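You operate a simulated robot arm through the tools that you are given. There is no shell and no other tool. Be economical: measure what you need, move in short steps, check, and stop when the job is done.

Carry out the task below with a simulated two-armed robot. There is one attempt and no reset: what you move stays moved.

JOB
Stack the cream ticket pad from the desk top on top of the orange ticket pad. Then take the ink tin on the desk top and put it away on the bottom shelf under the ink bench. Then put the 42 mm spacer ring from the desk top on the pass tray. Then take the ink tray from the desk top and leave it on the low table top. Then take the bagged roll on the desk top and put it away on the bench top beside the bag sealer. Then take the blue waste bag and leave it on the lower shelf of the service stand. Then open the magnet drawer. The order counts. Set down upright: ink tin, blue waste bag.

Only the result counts: the job must be done as asked and must still hold three seconds after the hand-in. Knocking over, shifting, dropping, spilling or breaking anything else fails it.

ROBOT AND FRAMES
Two 7-joint arms with two-finger parallel grippers on one trunk, on a base that drives. Base frame: it is fixed to the floor where the robot stands at the start and does not move with it; the origin is under the middle of the robot, x ahead of it, y to its left, z up; the surface under the hand at the start is at about z = 0.76. Readings come in m, rad, newtons and seconds.
The left shoulder is at the start at [0.02, 0.138, 1.154], the right one opposite. With the tool pointing down near the work surface each hand reaches from about 0.1 to 0.48 m from the robot's upright axis, wherever it stands, measured 20 degrees to its own side. Places, roughly: bagged roll [0, 0.5, 0.75]; bench top beside the bag sealer (53x20 cm) [-2.4, -7.64, 0.84]; blue waste bag (17x15x27 cm) [0, -10.1, 0.9]; bottom shelf under the ink bench [3.5, -10, 0.2]; ink tin [0.75, 0.5, 0.75]; ink tray [1.25, 0.5, 0.75]; low table top [2.6, 0.1, 0.5]; lower shelf of the service stand (102x24 cm) [0.46, -7.94, 0.22]; magnet drawer [8, -6, 0.9]; pass tray [0.5, 0.5, 0.75]; spacer ring [0.5, 0.5, 0.75]; ticket pad [0.5, 0.25, 0.75]. Payload 1.57 kg a hand.
The TCP of each hand is the grasp point between the finger pads, 0.03 m short of the fingertips. In the tool frame z runs along the fingers and y along their closing line. Largest opening 0.08 m; finger width 0.017, thickness 0.012; the body of the gripper, 0.04 by 0.082 m, starts 0.08 m behind the TCP.
Orientation is told as [roll, pitch, yaw] about the base's x, y, z axes, in that order, counted from this pose: with the fingers straight down and closing along the base's y, the tool's x points along the base's -x, its y along +y and its z along -z.

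CONTROLS
- The arms move only by the tool move_arm. It takes "left_steps", "right_steps" or both (then of equal length, played together; a hand with none holds still); each is a list of rows, each an object of numbers (a shift or turn left out is 0, a gripper value left out holds the last): "x", "y", "z": the shift along the tool's x, y, z in units of 100 mm (1.0 is 100 mm); "ax", "ay", "az": the turn, a rotation vector about the tool's x, y, z in units of 90 degrees (1.0 is 90 degrees); "grip": the closure in counts, from 0 (fully open) to 255 (shut). In form: [{"x": .., "y": .., "z": .., "ax": .., "ay": .., "az": .., "grip": ..}, ...]. A call has 1 to 8 rows; each row is the pose to reach, as a shift and turn from the pose commanded when the call began, along the tool's axes at that moment. A call with a number of a shift or a turn outside -1 to 1 is refused whole. Each row takes 0.2 s and may step no farther than 0.05 m and 0.15 rad from the row before; otherwise, or with a gripper value out of range, the whole call is refused. A pose out of reach is approached as far as the arm can. The call stops where the force on the tool passes 40 N (or 10 N more than at its start, if that is more) or the arm is blocked; 0.2 s more then pass. The fingers move at their own pace (about 0.045 m/s each) and stop on an object; they squeeze with about 43 N. The grip force told is the motor's: it shows also when the fingers shut on nothing. Time passes only in rows, and 0.2 s behind the last, so rows that repeat a pose let the fingers close. It gives the time, the measured TCP pose, the force on the tool (base axes), the opening and the grip force at its end, in the units of the frame above (readings bear some noise), with the torque about the TCP (base axes, N m) and any sound that the robot's microphone picked up, and new pictures: "views" is both (left out), scene, wrist or none (wrist: the cameras of the hands that moved).
- Cameras (640 x 400 px; columns grow to the right, rows downward): "scene" is now at [0.1859, 0.0486, 1.0373]; the picture's right is [0.49, -0.87, 0.00], its down [-0.41, -0.23, -0.88] and it looks along [0.77, 0.44, -0.47] (base axes); focal length 214 px, centre (320, 200). "left" rides on the left gripper at [0.072, 0.007, -0.122] in its tool frame; the picture's right is [-0.09, 1.00, 0.00], its down [-0.84, -0.08, -0.54] and it looks along [-0.54, -0.05, 0.84] (tool axes); focal length 238 px, centre (320, 200). "right" rides on the right gripper at [0.072, -0.007, -0.122] in its tool frame; the picture's right is [0.09, 1.00, 0.00], its down [-0.84, 0.08, -0.54] and it looks along [-0.54, 0.05, 0.84] (tool axes); focal length 238 px, centre (320, 200). There is no depth. A picture from a camera that has moved, and an enlarged one, comes with that camera's place and axes in the base frame and with its lens. The place of the scene camera against the robot may be out by one fixed shift of up to 0.018 m in any direction.
- lift_body(by): slides the trunk up (or, below 0, down) by that many m; the arms and the scene camera ride with it, the base frame stays. It gives what a move gives, with no picture.
- drive_base(legs): drives the robot by 1 to 6 legs, each [ahead, left, turn to the left] in m, m and rad, along the robot's own axes; the way and the turn of a leg run together, so that a leg with both is an arc; at most 1.5 m and 3.142 rad a leg. The arms and the cameras ride along, it lands a little off, and it stops where it bumps. It gives what a move gives, and a new picture of the scene camera.
- aim_head(pan, tilt): turns the head with the scene camera to pan (to the left, within 1.047 rad either way) and tilt (down, from -0.506 to 1.204), counted from straight ahead of the robot. It gives what a move gives, and a new picture of the scene camera.
- enlarge(camera, box): a new picture of the part [left, top, right, bottom] of that camera's present view, enlarged. No time passes.
- job_done(): hands the job in; it is judged then, once.

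Work in short steps. Places have to be worked out from the pictures, the camera data and where the tool is seen: move nearer, look again, correct. Check each grasp and each placing, and mend what went wrong. You have 196 turns and 260 pictures in all, those below and enlarged ones among them. Open the grippers and draw the arms clear of the work before you hand the job in, unless the task says otherwise; then end with one line.

The tools are called after "Request:" as name(argument=value, ...) on one line, values as JSON. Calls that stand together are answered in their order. move_arm: Moves the arms, as the interface text tells. Its arguments: {"type":"object","properties":{"left_steps":{"type":"array","items":{"type":"object","properties":{"x":{"type":"number"},"y":{"type":"number"},"z":{"type":"number"},"ax":{"type":"number"},"ay":{"type":"number"},"az":{"type":"number"},"grip":{"type":"number"}}}},"right_steps":{"type":"array","items":{"type":"object","properties":{"x":{"type":"number"},"y":{"type":"number"},"z":{"type":"number"},"ax":{"type":"number"},"ay":{"type":"number"},"az":{"type":"number"},"grip":{"type":"number"}}}},"views":{"type":"string","enum":["both","scene","wrist","none"]}},"required":[]} The other tools are called the same way: lift_body (by) slides the trunk up or down; drive_base (legs) drives the base; aim_head (pan, tilt) turns the head that bears the scene camera; enlarge (camera, box) takes an enlarged picture of a part of a camera's view; job_done () hands the job in.

At the start:

```text
time_s: 0.0
left_eef_pos: [0.163, 0.2855, 0.9997]
left_tool_rot: [0.055, 0.344, -0.012]
left_contact_force: [0.6, 0.0, -0.5]
left_ft_torque: [-0.02, 0.0, -0.02]
left_finger_gap: 0.0802
left_finger_force: 0.2
right_eef_pos: [0.2466, 0.0097, 1.0571]
right_tool_rot: [-0.012, -0.009, -0.014]
right_contact_force: [72.1, -27.3, -73.0]
right_ft_torque: [3.39, 4.13, 1.79]
right_finger_gap: 0.0799
right_finger_force: 0.1
trunk travel left (down, up): [-0.529, 0.711]
robot x, y, heading: [0.0016, -0.0051, -0.001]
head pan, tilt: [0.517, 0.492]
```

scene: 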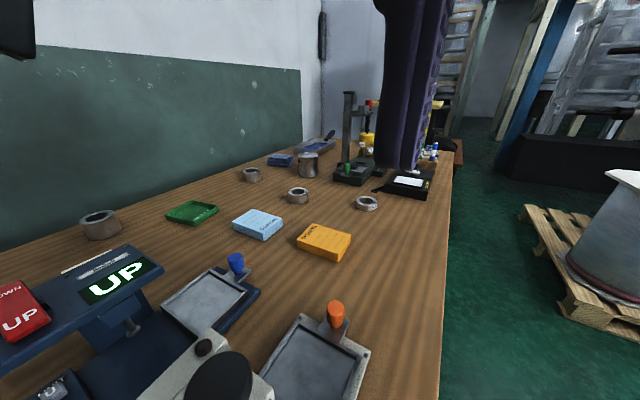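
right: 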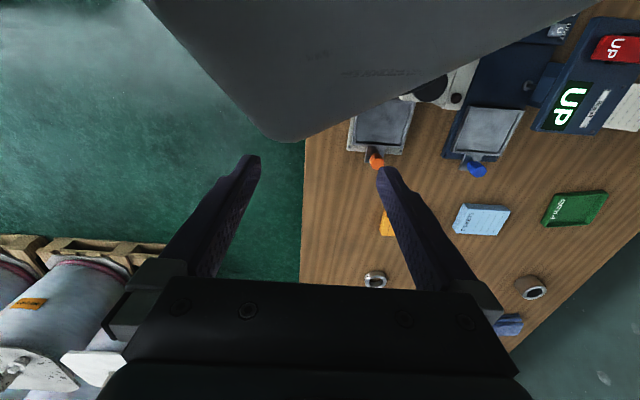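
left: 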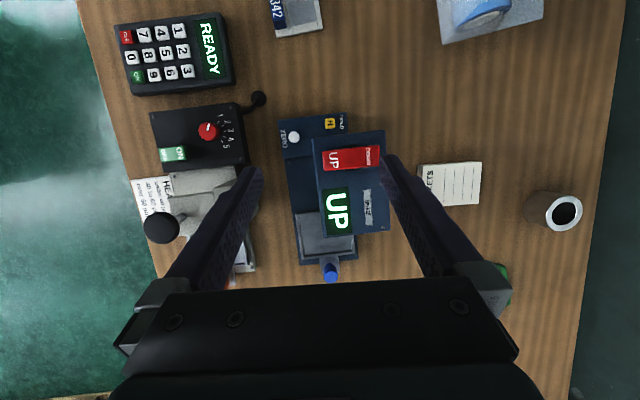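

The right hand reports about 100 N, so it seems to be pressed against the head. I'll move it ahead and to the right, clear of the head.

Request:
move_arm(right_steps=[{"y": -0.2, "x": -0.1}, {"y": -0.5, "x": -0.2}, {"y": -0.9, "x": -0.2}, {"y": -1.0, "x": -0.2}], views="both")

```text
time_s: 1.1
left_eef_pos: [0.1607, 0.2863, 0.9978]
left_tool_rot: [0.055, 0.351, -0.013]
left_contact_force: [0.3, 0.2, 0.3]
left_ft_torque: [-0.01, 0.04, -0.04]
left_finger_gap: 0.0797
left_finger_force: 0.0
right_eef_pos: [0.2535, -0.0995, 1.023]
right_tool_rot: [-0.141, 0.081, 0.0]
right_contact_force: [-0.3, -0.1, -0.4]
right_ft_torque: [0.0, -0.01, 0.02]
right_finger_gap: 0.0801
right_finger_force: 0.0
trunk travel left (down, up): [-0.529, 0.711]
robot x, y, heading: [-0.0006, -0.0014, 0.002]
head pan, tilt: [0.517, 0.492]
stopped in row 4 (right hand): the arm was blocked; the commanded pose is now the measured one
camera scene: at [0.1859, 0.0487, 1.0373], right [0.49, -0.87, 0.0], down [-0.41, -0.23, -0.88], along [0.77, 0.44, -0.47], focal length 214 px, centre (320, 200)
camera right: at [0.1903, -0.0899, 1.1482], right [-0.1, 0.99, -0.13], down [0.88, 0.15, 0.46], along [0.47, -0.07, -0.88], focal length 238 px, centre (320, 200)
```

scene: 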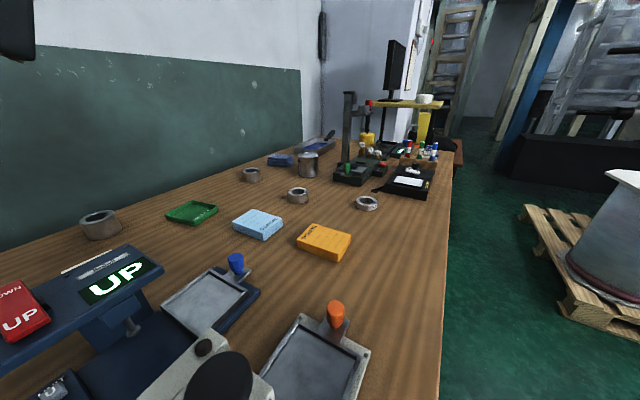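
right: 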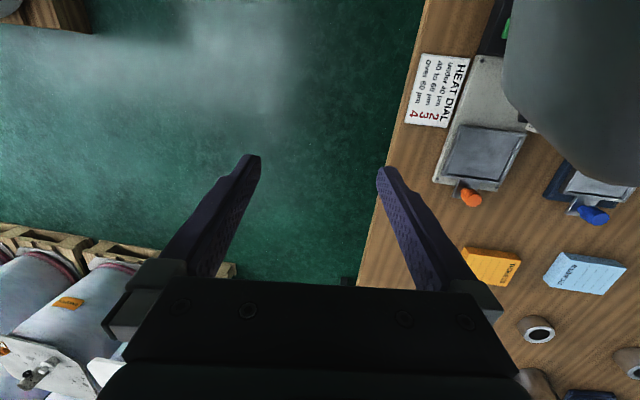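

The right hand is free now. I'll pan the head left to see the near part of the desk, and enlarge the left hand's view.

Request:
enlarge(camera="scene", box=[80, 80, 460, 310])

Request:
enlarge(camera="left", box=[80, 0, 620, 340])

Request:
aim_head(pan=1.04, tilt=0.7)

```text
1.68 times, centred on (270, 195) of scene
camera zoom: at [0.1859, 0.0487, 1.0373], right [0.49, -0.87, 0.0], down [-0.41, -0.23, -0.88], along [0.77, 0.44, -0.47], focal length 361 px, centre (404, 208)
```

zoom: 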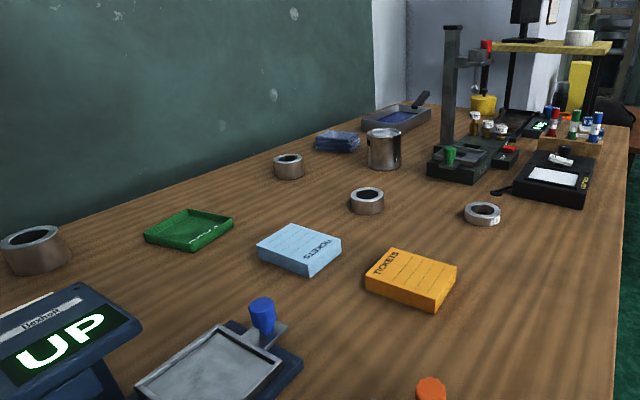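

```text
1.18 times, centred on (350, 170) of left
camera zoom: at [0.1356, 0.2854, 1.1381], right [0.12, 0.99, 0.02], down [0.97, -0.12, 0.22], along [0.22, -0.01, -0.98], focal length 280 px, centre (285, 235)
```

zoom: 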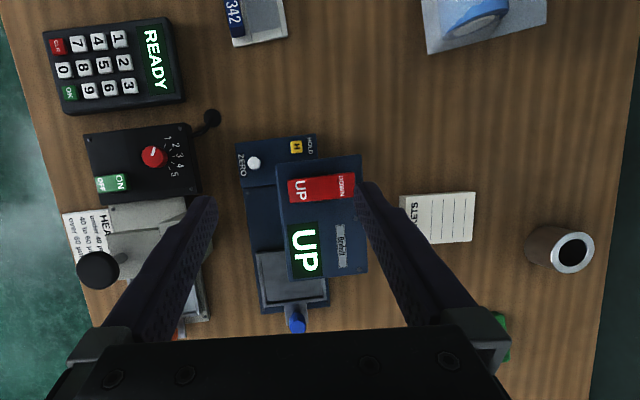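

```text
time_s: 2.0
left_eef_pos: [0.1624, 0.2845, 0.9992]
left_tool_rot: [0.056, 0.349, -0.012]
left_contact_force: [0.7, -0.4, -0.3]
left_ft_torque: [-0.02, 0.03, 0.01]
left_finger_gap: 0.0801
left_finger_force: 0.1
right_eef_pos: [0.2527, -0.0986, 1.0218]
right_tool_rot: [-0.143, 0.079, 0.002]
right_contact_force: [-0.1, -0.4, -0.5]
right_ft_torque: [-0.02, 0.0, 0.0]
right_finger_gap: 0.0801
right_finger_force: 0.0
trunk travel left (down, up): [-0.529, 0.711]
robot x, y, heading: [-0.0005, -0.0011, 0.001]
head pan, tilt: [1.04, 0.7]
camera scene: at [0.1497, 0.0768, 1.0189], right [0.86, -0.51, 0.0], down [-0.33, -0.56, -0.77], along [0.39, 0.66, -0.64], focal length 214 px, centre (320, 200)
```

scene: 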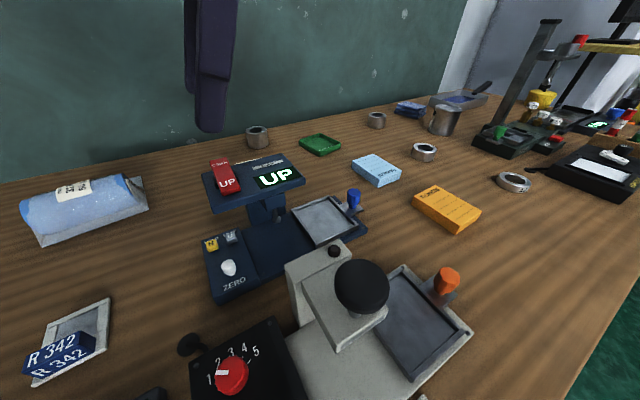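

I need to know where the desk edge runs relative to the robot, so I'll tilt the head well down.

Request:
aim_head(pan=1.04, tilt=1.2)

Request:
aim_head(pan=0.0, tilt=1.0)

```text
time_s: 3.0
left_eef_pos: [0.1622, 0.2842, 0.9995]
left_tool_rot: [0.056, 0.349, -0.011]
left_contact_force: [0.3, 0.4, -0.1]
left_ft_torque: [0.01, 0.0, -0.01]
left_finger_gap: 0.0799
left_finger_force: 0.0
right_eef_pos: [0.2525, -0.0996, 1.0227]
right_tool_rot: [-0.14, 0.079, 0.001]
right_contact_force: [-0.2, -0.3, 0.5]
right_ft_torque: [0.02, 0.0, -0.02]
right_finger_gap: 0.0799
right_finger_force: 0.1
trunk travel left (down, up): [-0.529, 0.711]
robot x, y, heading: [0.0013, 0.0016, -0.005]
head pan, tilt: [1.04, 1.201]
camera scene: at [0.135, 0.0519, 0.9829], right [0.86, -0.51, 0.0], down [-0.47, -0.8, -0.36], along [0.18, 0.31, -0.93], focal length 214 px, centre (320, 200)
```

scene: 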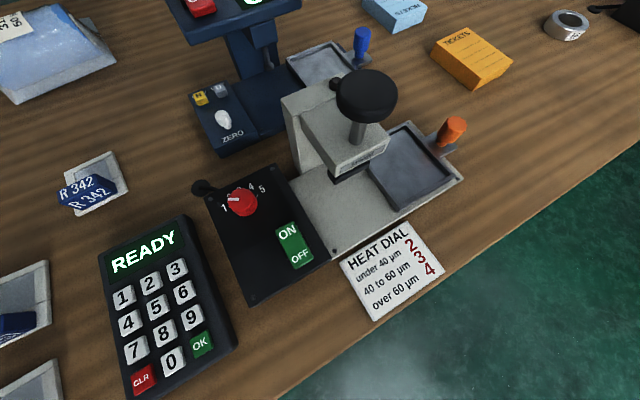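

```text
time_s: 4.2
left_eef_pos: [0.1631, 0.2853, 0.9987]
left_tool_rot: [0.055, 0.348, -0.011]
left_contact_force: [-0.9, -0.7, 0.4]
left_ft_torque: [0.01, 0.02, 0.01]
left_finger_gap: 0.0801
left_finger_force: 0.1
right_eef_pos: [0.2514, -0.1012, 1.0229]
right_tool_rot: [-0.138, 0.077, 0.003]
right_contact_force: [-0.8, -0.3, 0.0]
right_ft_torque: [-0.01, 0.01, 0.0]
right_finger_gap: 0.0802
right_finger_force: 0.1
trunk travel left (down, up): [-0.529, 0.711]
robot x, y, heading: [-0.0008, 0.0005, 0.001]
head pan, tilt: [0.0, 1.0]
camera scene: at [0.1763, 0.0037, 0.9954], right [0.0, -1.0, 0.0], down [-0.84, 0.0, -0.54], along [0.54, 0.0, -0.84], focal length 214 px, centre (320, 200)
```

scene: 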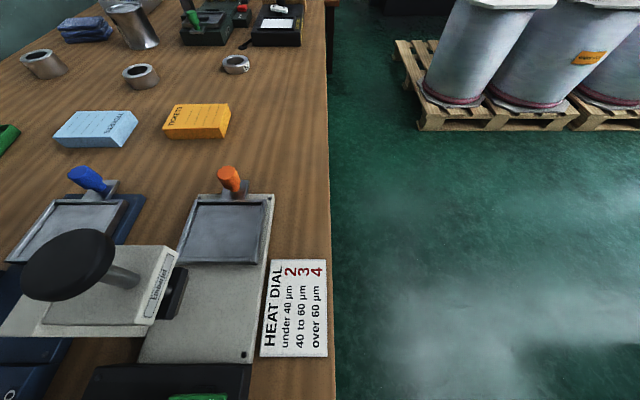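

The desk edge lies near y≈-0.01 and the robot stands at that edge. I'll turn the left hand so its camera looks toward −y. That is also the grasp yaw for the pad, and it will show my trunk against the desk.

Request:
move_arm(left_steps=[{"az": 0.09}, {"az": 0.18}, {"az": 0.27}, {"az": 0.36}, {"az": 0.45}, {"az": 0.54}, {"az": 0.63}, {"az": 0.72}], views="none")

Request:
move_arm(left_steps=[{"az": 0.09}, {"az": 0.18}, {"az": 0.25}], views="wrist")

```text
time_s: 6.0
left_eef_pos: [0.1623, 0.2851, 0.9989]
left_tool_rot: [-0.296, 0.194, -1.185]
left_contact_force: [0.2, 0.7, -0.7]
left_ft_torque: [-0.01, 0.0, 0.03]
left_finger_gap: 0.0801
left_finger_force: 0.1
right_eef_pos: [0.2527, -0.1003, 1.0233]
right_tool_rot: [-0.14, 0.077, 0.003]
right_contact_force: [0.8, 0.6, -0.1]
right_ft_torque: [0.02, -0.02, -0.03]
right_finger_gap: 0.0803
right_finger_force: 0.0
trunk travel left (down, up): [-0.529, 0.711]
robot x, y, heading: [0.0016, 0.0004, -0.003]
head pan, tilt: [0.0, 1.0]
```

```text
time_s: 6.8
left_eef_pos: [0.1617, 0.2858, 0.9989]
left_tool_rot: [-0.347, 0.069, -1.56]
left_contact_force: [0.0, 0.3, -1.0]
left_ft_torque: [0.03, -0.01, 0.01]
left_finger_gap: 0.0801
left_finger_force: 0.0
right_eef_pos: [0.2527, -0.0993, 1.0238]
right_tool_rot: [-0.14, 0.079, 0.001]
right_contact_force: [0.0, 0.5, -0.2]
right_ft_torque: [-0.02, -0.01, 0.0]
right_finger_gap: 0.0799
right_finger_force: 0.0
trunk travel left (down, up): [-0.529, 0.711]
robot x, y, heading: [-0.001, -0.0023, 0.004]
head pan, tilt: [0.0, 1.0]
camera left: at [0.2084, 0.3497, 1.1158], right [0.94, -0.06, -0.34], down [0.12, -0.87, 0.48], along [-0.33, -0.49, -0.81], focal length 238 px, centre (320, 200)
```

left: 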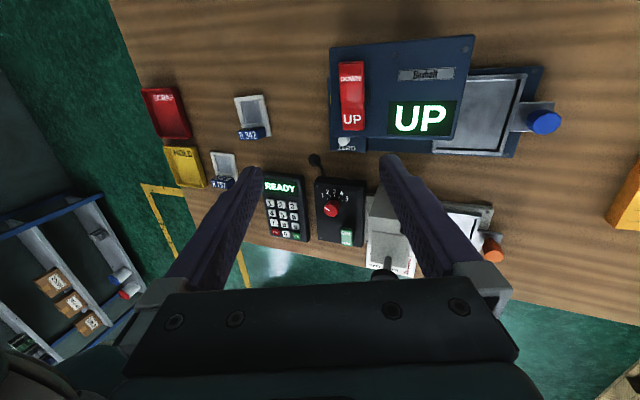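

The keypad side shows no trunk at desk height, so I'll test driving left slowly and stop at any bump.

Request:
drive_base(legs=[[0.0, 0.05, 0.0]])

```text
time_s: 7.8
left_eef_pos: [0.1625, 0.3352, 0.9989]
left_tool_rot: [-0.344, 0.071, -1.558]
left_contact_force: [1.2, 0.4, -0.1]
left_ft_torque: [0.01, 0.0, -0.01]
left_finger_gap: 0.08
left_finger_force: 0.0
right_eef_pos: [0.2529, -0.0485, 1.023]
right_tool_rot: [-0.14, 0.079, 0.003]
right_contact_force: [0.8, -0.4, -0.5]
right_ft_torque: [-0.03, 0.0, 0.03]
right_finger_gap: 0.08
right_finger_force: 0.0
trunk travel left (down, up): [-0.529, 0.711]
robot x, y, heading: [-0.001, 0.053, -0.003]
head pan, tilt: [0.0, 1.0]
camera scene: at [0.1763, 0.0538, 0.9955], right [0.0, -1.0, 0.0], down [-0.84, 0.0, -0.54], along [0.54, 0.0, -0.84], focal length 214 px, centre (320, 200)
```

scene: 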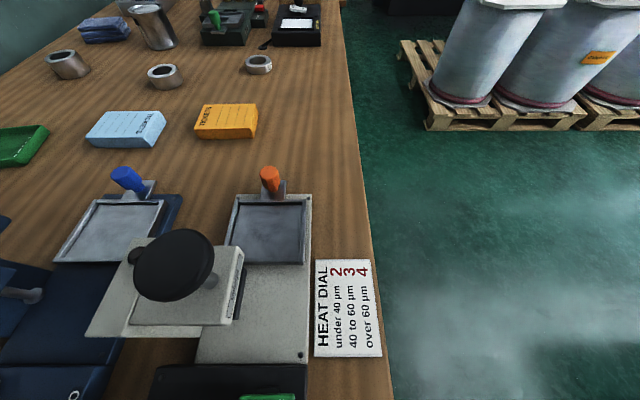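

Driving left works and nothing was disturbed. I'll go a bit further, to about (0.05, 0.15), and look left.

Request:
drive_base(legs=[[0.05, 0.1, 0.0]])

Request:
aim_head(pan=1.04, tilt=0.8)

```text
time_s: 9.0
left_eef_pos: [0.2106, 0.435, 0.9995]
left_tool_rot: [-0.346, 0.07, -1.559]
left_contact_force: [-0.6, 0.0, -0.4]
left_ft_torque: [-0.01, 0.04, 0.0]
left_finger_gap: 0.08
left_finger_force: 0.0
right_eef_pos: [0.3017, 0.0496, 1.0233]
right_tool_rot: [-0.142, 0.079, 0.0]
right_contact_force: [0.0, -0.1, -0.8]
right_ft_torque: [-0.04, 0.01, 0.0]
right_finger_gap: 0.0799
right_finger_force: 0.1
trunk travel left (down, up): [-0.529, 0.711]
robot x, y, heading: [0.0454, 0.1518, -0.006]
head pan, tilt: [0.0, 1.0]
camera scene: at [0.2259, 0.1534, 0.9955], right [0.0, -1.0, 0.0], down [-0.84, 0.0, -0.54], along [0.54, 0.0, -0.84], focal length 214 px, centre (320, 200)
```

scene: 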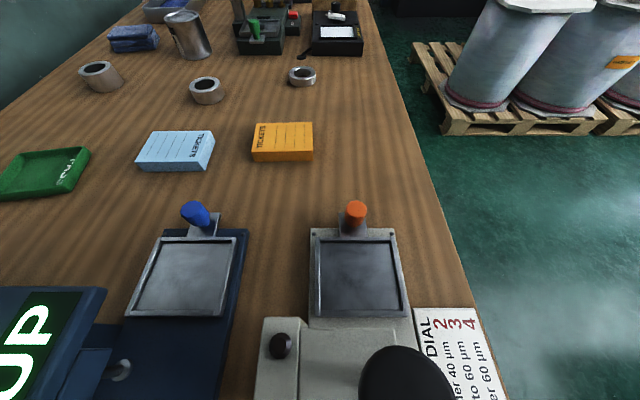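

```text
time_s: 10.3
left_eef_pos: [0.2117, 0.4344, 0.9989]
left_tool_rot: [-0.347, 0.07, -1.558]
left_contact_force: [0.0, 0.8, -0.3]
left_ft_torque: [0.0, 0.0, -0.01]
left_finger_gap: 0.0803
left_finger_force: 0.0
right_eef_pos: [0.3019, 0.0498, 1.0227]
right_tool_rot: [-0.141, 0.081, -0.001]
right_contact_force: [0.4, 0.0, 0.8]
right_ft_torque: [0.01, 0.01, 0.02]
right_finger_gap: 0.08
right_finger_force: 0.0
trunk travel left (down, up): [-0.529, 0.711]
robot x, y, heading: [0.0514, 0.1481, -0.007]
head pan, tilt: [1.04, 0.799]
camera scene: at [0.1971, 0.2227, 1.0106], right [0.86, -0.51, 0.0], down [-0.36, -0.62, -0.7], along [0.35, 0.6, -0.72], focal length 214 px, centre (320, 200)
```

scene: 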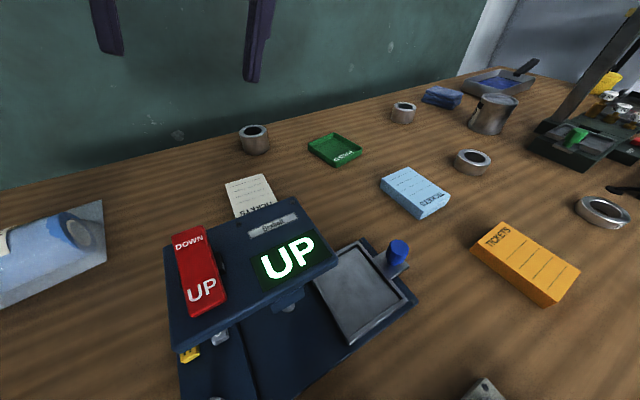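

I'll level the left hand so the fingers point straight down, still above the desk, then look at the cream pad through its camera.

Request:
move_arm(left_steps=[{"ax": -0.08, "ay": -0.015}, {"ax": -0.16, "ay": -0.03}, {"ax": -0.22, "ay": -0.045}, {"ax": -0.22, "ay": -0.045}], views="wrist")

Request:
enlarge(camera="scene", box=[200, 100, 480, 275])

```text
time_s: 11.3
left_eef_pos: [0.2089, 0.4406, 0.987]
left_tool_rot: [-0.099, -0.006, -1.563]
left_contact_force: [0.0, -0.3, -0.6]
left_ft_torque: [-0.04, -0.04, -0.02]
left_finger_gap: 0.0801
left_finger_force: 0.0
left hand out of reach, approached as far as the arm can: row 2, 3, 4
right_eef_pos: [0.3024, 0.0492, 1.023]
right_tool_rot: [-0.142, 0.079, 0.001]
right_contact_force: [-1.2, -0.7, 0.7]
right_ft_torque: [0.01, 0.01, 0.0]
right_finger_gap: 0.0798
right_finger_force: 0.0
trunk travel left (down, up): [-0.529, 0.711]
robot x, y, heading: [0.0497, 0.1517, 0.004]
head pan, tilt: [1.04, 0.799]
camera left: at [0.2276, 0.5135, 1.1082], right [0.99, -0.09, -0.1], down [-0.02, -0.83, 0.55], along [-0.13, -0.55, -0.83], focal length 238 px, centre (320, 200)
```

left: 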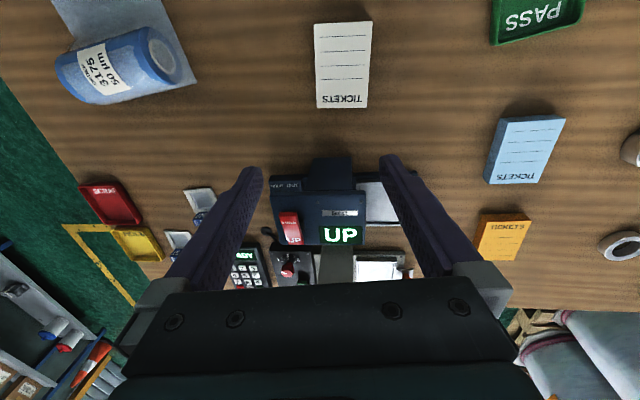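

```text
2.29 times, centred on (340, 188) of scene
camera zoom: at [0.1971, 0.2227, 1.0106], right [0.86, -0.51, 0.0], down [-0.36, -0.62, -0.7], along [0.35, 0.6, -0.72], focal length 490 px, centre (274, 229)
```

zoom: 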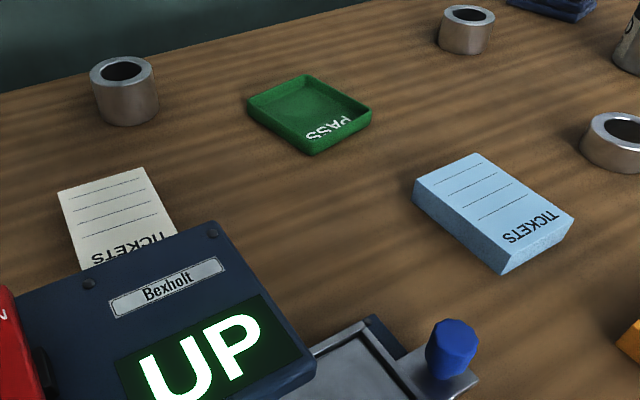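

The cream pad centre comes out at about (0.220, 0.487), and it is aligned with the axes at roughly 68×88 mm. I'll lower the left hand toward it, to z≈0.90.

Request:
move_arm(left_steps=[{"z": 0.3}, {"z": 0.6, "x": 0.15}, {"z": 0.8, "x": 0.4, "y": 0.1}, {"z": 0.9, "x": 0.5, "y": 0.1}, {"z": 0.95, "x": 0.5, "y": 0.1}], views="wrist")

```text
time_s: 12.5
left_eef_pos: [0.2352, 0.4959, 0.9102]
left_tool_rot: [0.003, 0.0, -1.549]
left_contact_force: [0.4, -0.8, -0.7]
left_ft_torque: [0.0, 0.08, 0.03]
left_finger_gap: 0.0801
left_finger_force: 0.0
left hand out of reach, approached as far as the arm can: row 1
right_eef_pos: [0.3014, 0.0501, 1.0226]
right_tool_rot: [-0.141, 0.077, 0.001]
right_contact_force: [0.5, 0.8, -0.1]
right_ft_torque: [0.01, 0.0, 0.03]
right_finger_gap: 0.08
right_finger_force: 0.1
trunk travel left (down, up): [-0.529, 0.711]
robot x, y, heading: [0.0495, 0.1522, -0.003]
head pan, tilt: [1.04, 0.799]
camera left: at [0.2402, 0.567, 1.0322], right [1.0, -0.07, 0.0], down [-0.06, -0.84, 0.54], along [-0.04, -0.54, -0.84], focal length 238 px, centre (320, 200)
```

left: 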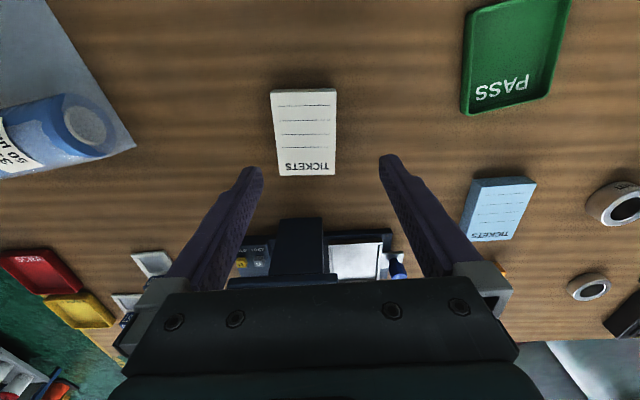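

The pad is now at about (0.216, 0.488) and turned roughly 5° clockwise. I'll shift over it, correct the yaw and go down to z≈0.825.

Request:
move_arm(left_steps=[{"y": -0.1, "x": -0.05, "az": 0.04}, {"y": -0.18, "x": -0.06, "z": 0.2, "az": 0.065}, {"y": -0.18, "x": -0.06, "z": 0.6, "az": 0.065}, {"y": -0.18, "x": -0.06, "z": 0.85, "az": 0.065}, {"y": -0.18, "x": -0.06, "z": 0.85, "az": 0.065}], views="wrist")

```text
time_s: 13.7
left_eef_pos: [0.2177, 0.4874, 0.8244]
left_tool_rot: [0.0, 0.001, -1.649]
left_contact_force: [0.3, -1.2, 0.6]
left_ft_torque: [-0.04, -0.03, 0.01]
left_finger_gap: 0.0801
left_finger_force: 0.1
right_eef_pos: [0.3017, 0.0496, 1.0229]
right_tool_rot: [-0.142, 0.08, -0.001]
right_contact_force: [-0.4, 0.4, 0.3]
right_ft_torque: [0.0, 0.01, -0.02]
right_finger_gap: 0.0801
right_finger_force: 0.1
trunk travel left (down, up): [-0.529, 0.711]
robot x, y, heading: [0.0489, 0.1522, 0.002]
head pan, tilt: [1.04, 0.799]
camera left: at [0.2288, 0.5584, 0.9465], right [0.99, -0.17, 0.0], down [-0.14, -0.83, 0.54], along [-0.09, -0.53, -0.84], focal length 238 px, centre (320, 200)
```

left: 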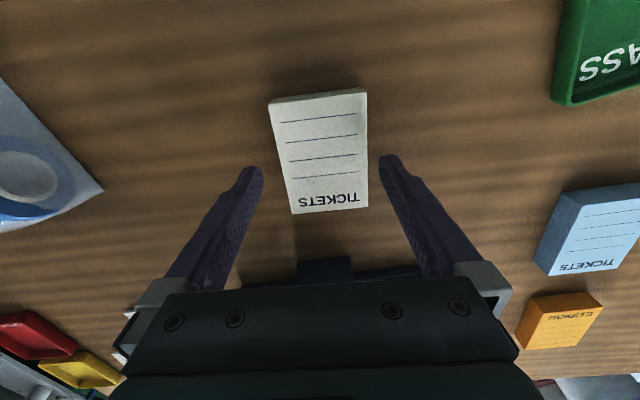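

The pad centre is now at (0.220, 0.485) and the yaw is nearly right. I'll make a small correction, go down to z≈0.797 and close.

Request:
move_arm(left_steps=[{"y": 0.02, "az": -0.012, "z": 0.15}, {"y": 0.02, "az": -0.012, "z": 0.27}, {"y": 0.02, "az": -0.012, "z": 0.27, "grip": 255}, {"y": 0.02, "az": -0.012, "z": 0.27, "grip": 255}, {"y": 0.02, "az": -0.012, "z": 0.27, "grip": 255}], views="wrist")

```text
time_s: 14.9
left_eef_pos: [0.219, 0.4867, 0.7977]
left_tool_rot: [0.0, 0.001, -1.63]
left_contact_force: [0.5, -0.1, -0.7]
left_ft_torque: [-0.01, -0.01, 0.02]
left_finger_gap: 0.0643
left_finger_force: 31.9
right_eef_pos: [0.3013, 0.0495, 1.0231]
right_tool_rot: [-0.141, 0.078, 0.0]
right_contact_force: [-0.5, 0.0, 0.1]
right_ft_torque: [-0.02, 0.03, 0.0]
right_finger_gap: 0.08
right_finger_force: 0.1
trunk travel left (down, up): [-0.529, 0.711]
robot x, y, heading: [0.0523, 0.1527, -0.009]
head pan, tilt: [1.04, 0.799]
camera left: at [0.2302, 0.5584, 0.9185], right [0.99, -0.15, 0.0], down [-0.13, -0.83, 0.54], along [-0.08, -0.54, -0.84], focal length 238 px, centre (320, 200)
```

left: 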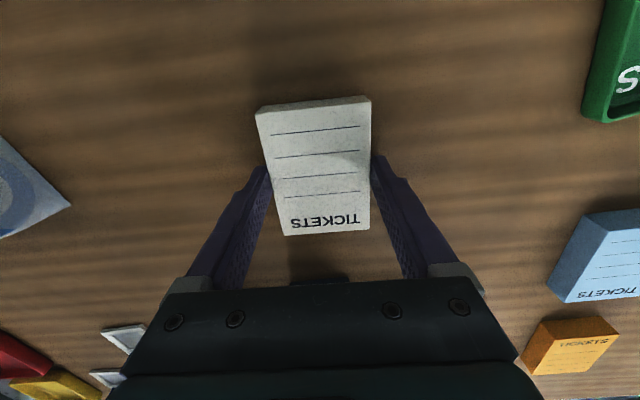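

The pad is gripped at 64 mm. I'll lift it to about 0.90.

Request:
move_arm(left_steps=[{"z": -0.3}, {"z": -0.6}, {"z": -0.9, "y": 0.1}, {"z": -1.0, "y": 0.5}, {"z": -1.0, "y": 0.9}, {"z": -1.0, "y": 1.0, "x": -0.3}], views="none")

Request:
move_arm(left_steps=[{"y": 0.4, "x": -0.2}, {"y": 0.7, "x": -0.5}, {"y": 1.0, "x": -0.8}, {"y": 1.0, "x": -1.0}], views="both")

```text
time_s: 16.3
left_eef_pos: [0.3157, 0.4487, 0.9001]
left_tool_rot: [-0.001, 0.001, -1.63]
left_contact_force: [-0.3, -1.1, -1.3]
left_ft_torque: [0.02, 0.01, -0.02]
left_finger_gap: 0.0642
left_finger_force: 43.3
right_eef_pos: [0.3016, 0.0489, 1.0223]
right_tool_rot: [-0.142, 0.08, 0.0]
right_contact_force: [0.0, 0.0, 0.8]
right_ft_torque: [-0.01, 0.03, 0.02]
right_finger_gap: 0.0802
right_finger_force: 0.0
trunk travel left (down, up): [-0.529, 0.711]
robot x, y, heading: [0.046, 0.1478, 0.001]
head pan, tilt: [1.04, 0.799]
```

```text
time_s: 17.3
left_eef_pos: [0.4102, 0.3457, 0.8983]
left_tool_rot: [0.002, 0.002, -1.63]
left_contact_force: [0.1, 0.2, -1.2]
left_ft_torque: [-0.02, -0.02, 0.01]
left_finger_gap: 0.0636
left_finger_force: 43.4
right_eef_pos: [0.3019, 0.0493, 1.0233]
right_tool_rot: [-0.141, 0.082, -0.001]
right_contact_force: [0.8, 0.1, 0.3]
right_ft_torque: [-0.02, -0.01, -0.03]
right_finger_gap: 0.08
right_finger_force: 0.0
trunk travel left (down, up): [-0.529, 0.711]
robot x, y, heading: [0.0515, 0.1508, -0.003]
head pan, tilt: [1.04, 0.799]
camera scene: at [0.1969, 0.2226, 1.0106], right [0.86, -0.51, 0.0], down [-0.36, -0.62, -0.7], along [0.35, 0.6, -0.72], focal length 214 px, centre (320, 200)
camera left: at [0.421, 0.4172, 1.0191], right [0.99, -0.15, 0.0], down [-0.13, -0.83, 0.54], along [-0.08, -0.54, -0.84], focal length 238 px, centre (320, 200)
```

scene: 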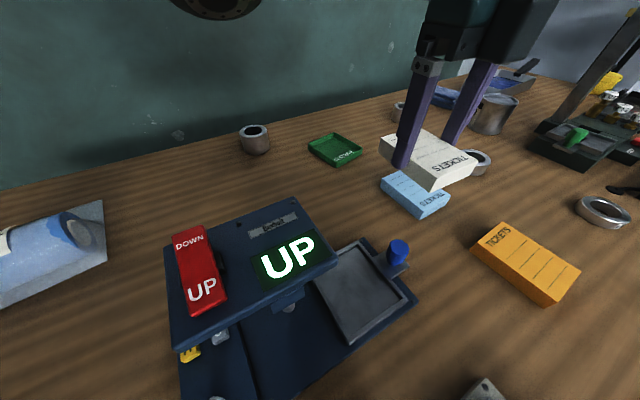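
left: 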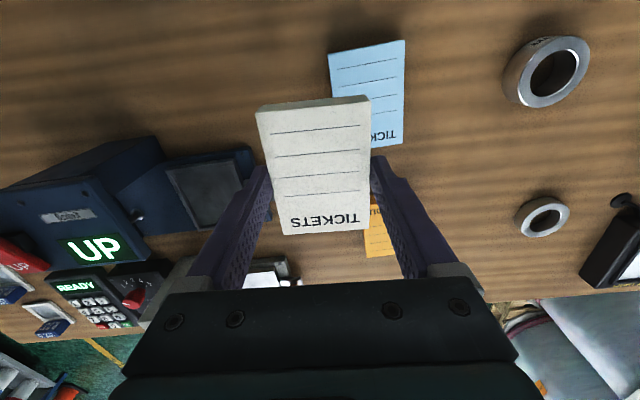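

I'll aim the head at the orange pad to fix its pose.

Request:
aim_head(pan=0.3, tilt=0.85)

Request:
enlarge(camera="scene", box=[240, 40, 480, 190])

```text
time_s: 18.4
left_eef_pos: [0.4103, 0.3466, 0.8974]
left_tool_rot: [0.0, 0.0, -1.631]
left_contact_force: [0.1, -0.6, -0.8]
left_ft_torque: [0.0, 0.04, -0.01]
left_finger_gap: 0.0641
left_finger_force: 43.3
right_eef_pos: [0.3018, 0.0493, 1.0218]
right_tool_rot: [-0.142, 0.079, 0.0]
right_contact_force: [0.4, 0.5, 0.5]
right_ft_torque: [0.04, 0.03, -0.02]
right_finger_gap: 0.0798
right_finger_force: 0.0
trunk travel left (down, up): [-0.529, 0.711]
robot x, y, heading: [0.05, 0.1517, -0.005]
head pan, tilt: [0.3, 0.85]
camera scene: at [0.2308, 0.1763, 1.0066], right [0.3, -0.96, 0.0], down [-0.72, -0.22, -0.66], along [0.63, 0.2, -0.75], focal length 214 px, centre (320, 200)
```

scene: 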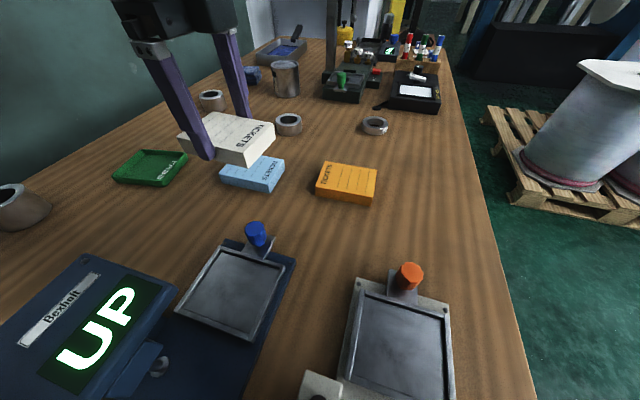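

```text
2.67 times, centred on (360, 115) of scene
camera zoom: at [0.2308, 0.1763, 1.0066], right [0.3, -0.96, 0.0], down [-0.72, -0.22, -0.66], along [0.63, 0.2, -0.75], focal length 572 px, centre (213, 427)
```

zoom: 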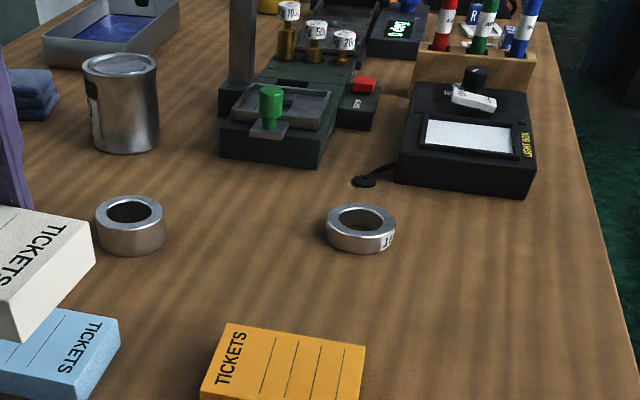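

The orange pad's centre is about (0.482, 0.209) at a yaw of about −1.50. The fingertip projection agrees with the scene camera to a few mm. I'll carry the cream pad over it.

Request:
move_arm(left_steps=[{"x": -0.4, "y": 0.2, "az": -0.03}, {"x": -0.7, "y": 0.45, "az": -0.06}, {"x": -1.0, "y": 0.6, "az": -0.08}, {"x": -1.0, "y": 0.8, "az": -0.08}], views="none")

Request:
move_arm(left_steps=[{"x": -0.31, "y": 0.03}, {"x": -0.31, "y": 0.03, "z": 0.3}, {"x": -0.31, "y": 0.03, "z": 0.45}, {"x": -0.31, "y": 0.03, "z": 0.45}], views="both")

```text
time_s: 19.4
left_eef_pos: [0.4851, 0.2383, 0.8999]
left_tool_rot: [0.001, 0.0, -1.506]
left_contact_force: [0.9, -0.3, -1.2]
left_ft_torque: [0.01, -0.05, 0.02]
left_finger_gap: 0.0642
left_finger_force: 43.1
right_eef_pos: [0.3021, 0.0484, 1.0231]
right_tool_rot: [-0.143, 0.079, -0.002]
right_contact_force: [-0.3, 0.3, 0.2]
right_ft_torque: [0.0, -0.02, 0.01]
right_finger_gap: 0.0801
right_finger_force: 0.1
trunk travel left (down, up): [-0.529, 0.711]
robot x, y, heading: [0.0493, 0.1477, 0.001]
head pan, tilt: [0.3, 0.85]
```

```text
time_s: 20.4
left_eef_pos: [0.4892, 0.2096, 0.8537]
left_tool_rot: [0.002, 0.0, -1.504]
left_contact_force: [0.1, -0.3, -1.3]
left_ft_torque: [0.01, 0.01, 0.0]
left_finger_gap: 0.0639
left_finger_force: 43.3
right_eef_pos: [0.302, 0.0487, 1.0221]
right_tool_rot: [-0.142, 0.077, 0.0]
right_contact_force: [0.4, 0.5, 0.4]
right_ft_torque: [-0.01, -0.01, -0.01]
right_finger_gap: 0.08
right_finger_force: 0.0
trunk travel left (down, up): [-0.529, 0.711]
robot x, y, heading: [0.0491, 0.1502, -0.005]
head pan, tilt: [0.3, 0.85]
camera scene: at [0.2308, 0.1763, 1.0066], right [0.29, -0.96, 0.0], down [-0.72, -0.22, -0.66], along [0.63, 0.19, -0.75], focal length 214 px, centre (320, 200)
camera left: at [0.4918, 0.2816, 0.9745], right [1.0, -0.03, 0.0], down [-0.02, -0.84, 0.54], along [-0.01, -0.54, -0.84], focal length 238 px, centre (320, 200)
```

scene: 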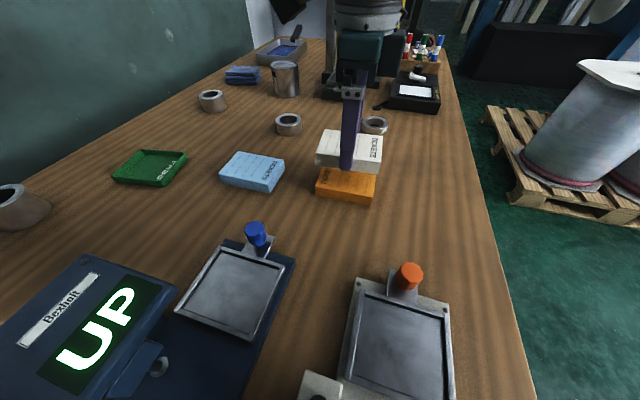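
left: 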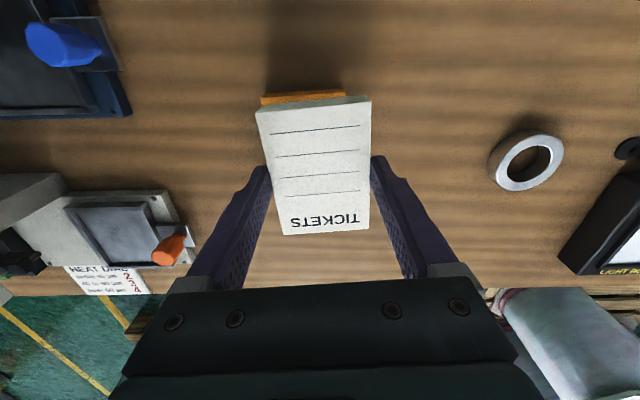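

The far edge of the orange pad gives its centre at about (0.483, 0.2105). The cream pad is about 7 mm too far in x, so I'll shift it and go down 24 mm.

Request:
move_arm(left_steps=[{"x": -0.03, "y": -0.07}, {"x": -0.03, "y": -0.07, "z": 0.15}, {"x": -0.03, "y": -0.07, "z": 0.24}, {"x": -0.03, "y": -0.07, "z": 0.24}], views="both")

Request:
enlarge(camera="scene", box=[280, 110, 420, 215])

```text
time_s: 21.4
left_eef_pos: [0.483, 0.2067, 0.829]
left_tool_rot: [0.001, -0.001, -1.505]
left_contact_force: [0.4, 0.8, -1.4]
left_ft_torque: [0.0, 0.0, -0.01]
left_finger_gap: 0.0638
left_finger_force: 43.0
right_eef_pos: [0.3015, 0.0494, 1.0224]
right_tool_rot: [-0.141, 0.079, 0.0]
right_contact_force: [-0.2, 0.5, 0.1]
right_ft_torque: [0.02, 0.0, -0.02]
right_finger_gap: 0.0798
right_finger_force: 0.1
trunk travel left (down, up): [-0.529, 0.711]
robot x, y, heading: [0.0505, 0.151, -0.005]
head pan, tilt: [0.3, 0.85]
camera scene: at [0.2308, 0.1763, 1.0066], right [0.29, -0.96, 0.0], down [-0.72, -0.22, -0.66], along [0.63, 0.19, -0.75], focal length 214 px, centre (320, 200)
camera left: at [0.4844, 0.2789, 0.9507], right [1.0, -0.03, 0.0], down [-0.02, -0.84, 0.54], along [-0.01, -0.54, -0.84], focal length 238 px, centre (320, 200)
```

scene: 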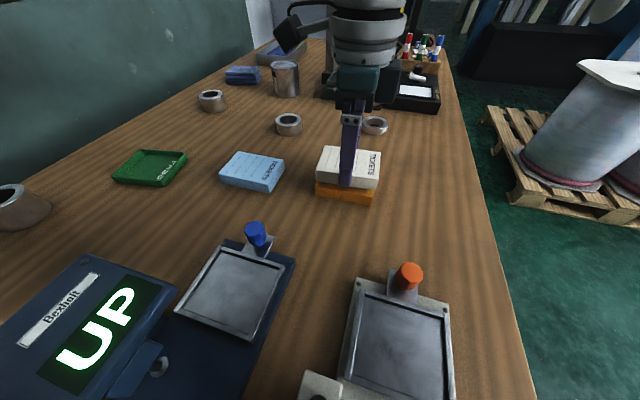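
left: 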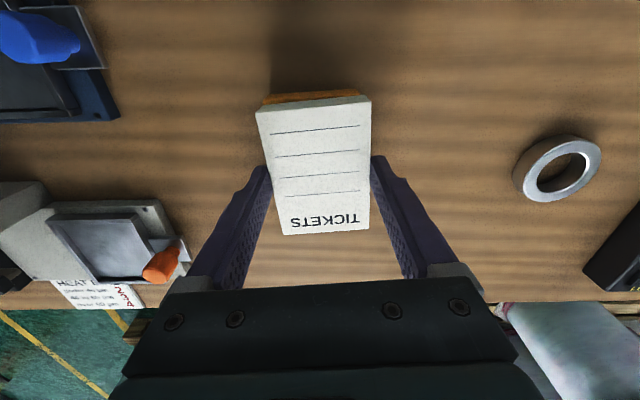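

```text
3.81 times, centred on (350, 162) of scene
camera zoom: at [0.2308, 0.1763, 1.0066], right [0.29, -0.96, 0.0], down [-0.72, -0.22, -0.66], along [0.63, 0.19, -0.75], focal length 817 px, centre (206, 343)
```

zoom: 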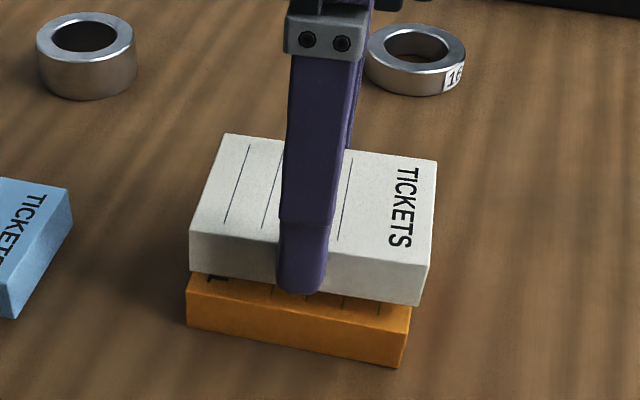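

About 6–10 mm of gap is left. I'll go down in small steps and watch the force.

Request:
move_arm(left_steps=[{"x": 0.01, "y": -0.02, "z": 0.03}, {"x": 0.01, "y": -0.02, "z": 0.05}, {"x": 0.01, "y": -0.02, "z": 0.06}], views="none")

Request:
enlarge(camera="scene", box=[280, 110, 420, 215])

```text
time_s: 22.1
left_eef_pos: [0.4815, 0.2086, 0.8227]
left_tool_rot: [0.001, -0.001, -1.504]
left_contact_force: [-0.2, -0.2, -1.3]
left_ft_torque: [-0.02, -0.01, 0.02]
left_finger_gap: 0.0639
left_finger_force: 42.8
right_eef_pos: [0.3009, 0.05, 1.0231]
right_tool_rot: [-0.142, 0.08, 0.0]
right_contact_force: [0.1, -0.7, 0.6]
right_ft_torque: [0.05, 0.0, -0.03]
right_finger_gap: 0.0799
right_finger_force: 0.1
trunk travel left (down, up): [-0.529, 0.711]
robot x, y, heading: [0.0486, 0.1467, -0.001]
head pan, tilt: [0.3, 0.85]
```

```text
3.81 times, centred on (350, 162) of scene
camera zoom: at [0.2308, 0.1763, 1.0066], right [0.29, -0.96, 0.0], down [-0.72, -0.22, -0.66], along [0.63, 0.19, -0.75], focal length 817 px, centre (206, 343)
```

zoom: 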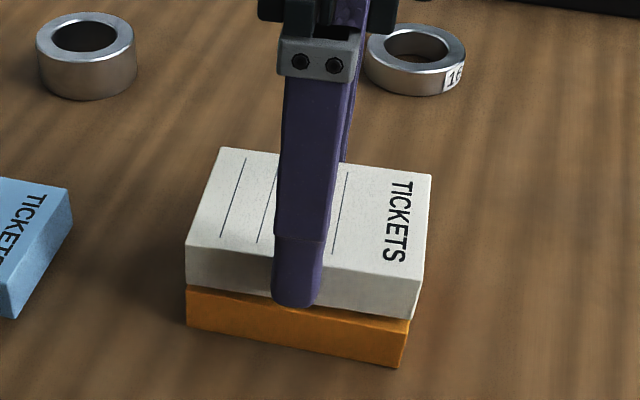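

It's close to contact. I'll go down in 2 mm steps and then read the force.

Request:
move_arm(left_steps=[{"z": 0.02}, {"z": 0.03}], views="none")

Request:
enlarge(camera="scene", box=[280, 110, 420, 215])

```text
time_s: 22.8
left_eef_pos: [0.4821, 0.2068, 0.82]
left_tool_rot: [0.0, -0.001, -1.503]
left_contact_force: [-0.4, 0.5, -1.3]
left_ft_torque: [-0.02, 0.0, -0.03]
left_finger_gap: 0.064
left_finger_force: 43.5
right_eef_pos: [0.3017, 0.0499, 1.023]
right_tool_rot: [-0.143, 0.078, 0.001]
right_contact_force: [0.2, -0.1, 0.3]
right_ft_torque: [0.04, 0.02, 0.0]
right_finger_gap: 0.0801
right_finger_force: 0.0
trunk travel left (down, up): [-0.529, 0.711]
robot x, y, heading: [0.0519, 0.1488, -0.002]
head pan, tilt: [0.3, 0.85]
```

```text
3.81 times, centred on (350, 162) of scene
camera zoom: at [0.2308, 0.1763, 1.0066], right [0.29, -0.96, 0.0], down [-0.72, -0.22, -0.66], along [0.63, 0.19, -0.75], focal length 817 px, centre (206, 343)
```

zoom: 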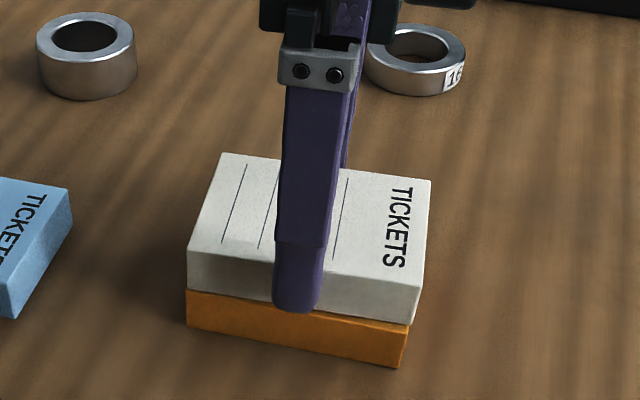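

Still no contact force. I'll go 3 mm more and then open.

Request:
move_arm(left_steps=[{"z": 0.015, "x": 0.01}, {"z": 0.03, "x": 0.01}], views="none")

Request:
enlarge(camera="scene", box=[280, 110, 420, 215])

```text
time_s: 23.4
left_eef_pos: [0.4823, 0.2083, 0.8191]
left_tool_rot: [0.001, 0.0, -1.507]
left_contact_force: [-8.9, -3.5, 24.2]
left_ft_torque: [0.57, 0.45, 0.19]
left_finger_gap: 0.0641
left_finger_force: 42.9
right_eef_pos: [0.3022, 0.0484, 1.023]
right_tool_rot: [-0.141, 0.079, -0.001]
right_contact_force: [-0.2, -0.8, 0.8]
right_ft_torque: [0.0, -0.03, -0.02]
right_finger_gap: 0.0801
right_finger_force: 0.0
trunk travel left (down, up): [-0.529, 0.711]
robot x, y, heading: [0.0533, 0.1549, -0.006]
head pan, tilt: [0.3, 0.85]
```

```text
3.81 times, centred on (350, 162) of scene
camera zoom: at [0.231, 0.176, 1.0071], right [0.29, -0.96, 0.0], down [-0.72, -0.22, -0.66], along [0.63, 0.19, -0.75], focal length 817 px, centre (206, 343)
```

zoom: 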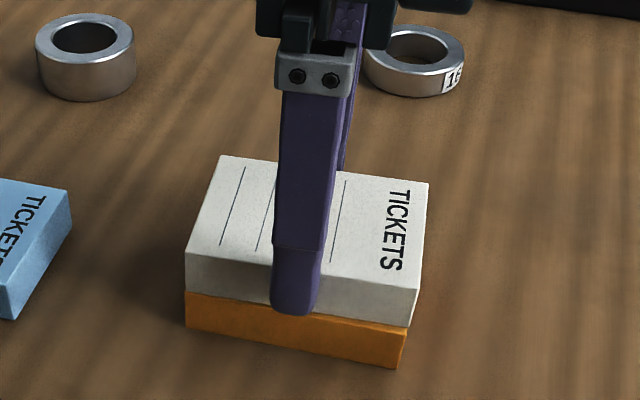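

Contact made at 24 N. I'll ease up about 1.5 mm, open, then lift straight up.

Request:
move_arm(left_steps=[{"z": -0.015}, {"z": -0.015, "grip": 0}, {"z": -0.015, "grip": 0}, {"z": -0.015, "grip": 0}, {"z": -0.3}, {"z": -0.7}, {"z": -1.0}], views="both")

Request:
enlarge(camera="scene", box=[280, 110, 420, 215])

```text
time_s: 24.9
left_eef_pos: [0.4813, 0.2073, 0.9171]
left_tool_rot: [0.001, -0.001, -1.504]
left_contact_force: [-0.1, -0.3, -0.1]
left_ft_torque: [0.01, 0.01, 0.02]
left_finger_gap: 0.0801
left_finger_force: 0.0
right_eef_pos: [0.3018, 0.0496, 1.0208]
right_tool_rot: [-0.142, 0.078, 0.0]
right_contact_force: [0.3, 0.2, -1.2]
right_ft_torque: [0.01, 0.0, 0.01]
right_finger_gap: 0.0801
right_finger_force: 0.1
trunk travel left (down, up): [-0.529, 0.711]
robot x, y, heading: [0.0448, 0.1488, -0.001]
head pan, tilt: [0.3, 0.85]
camera scene: at [0.231, 0.1763, 1.0066], right [0.29, -0.96, 0.0], down [-0.72, -0.22, -0.66], along [0.63, 0.19, -0.75], focal length 214 px, centre (320, 200)
camera left: at [0.4825, 0.2793, 1.0384], right [1.0, -0.03, 0.0], down [-0.02, -0.84, 0.54], along [-0.01, -0.54, -0.84], focal length 238 px, centre (320, 200)
```

scene: 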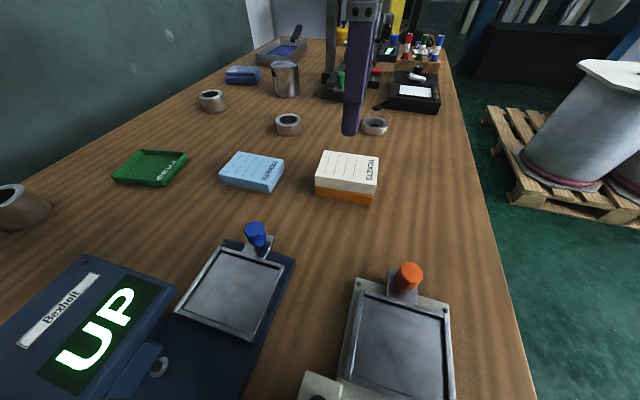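
left: 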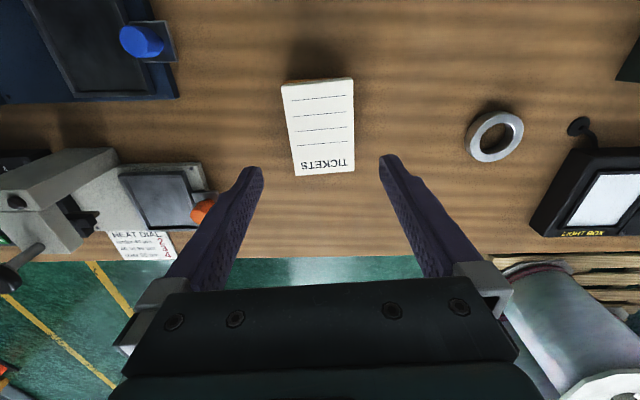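

```text
3.81 times, centred on (350, 162) of scene
camera zoom: at [0.231, 0.1763, 1.0066], right [0.29, -0.96, 0.0], down [-0.72, -0.22, -0.66], along [0.63, 0.19, -0.75], focal length 817 px, centre (206, 343)
```

zoom: 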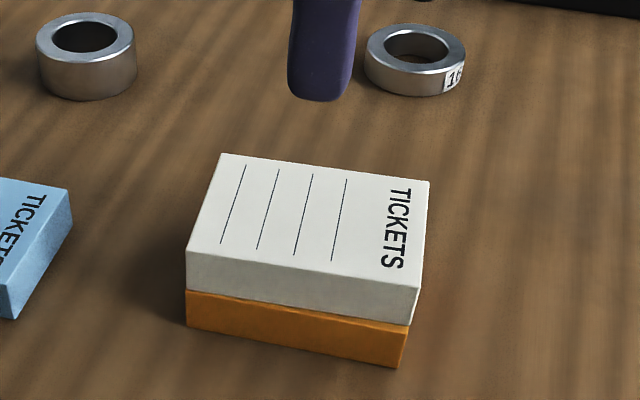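

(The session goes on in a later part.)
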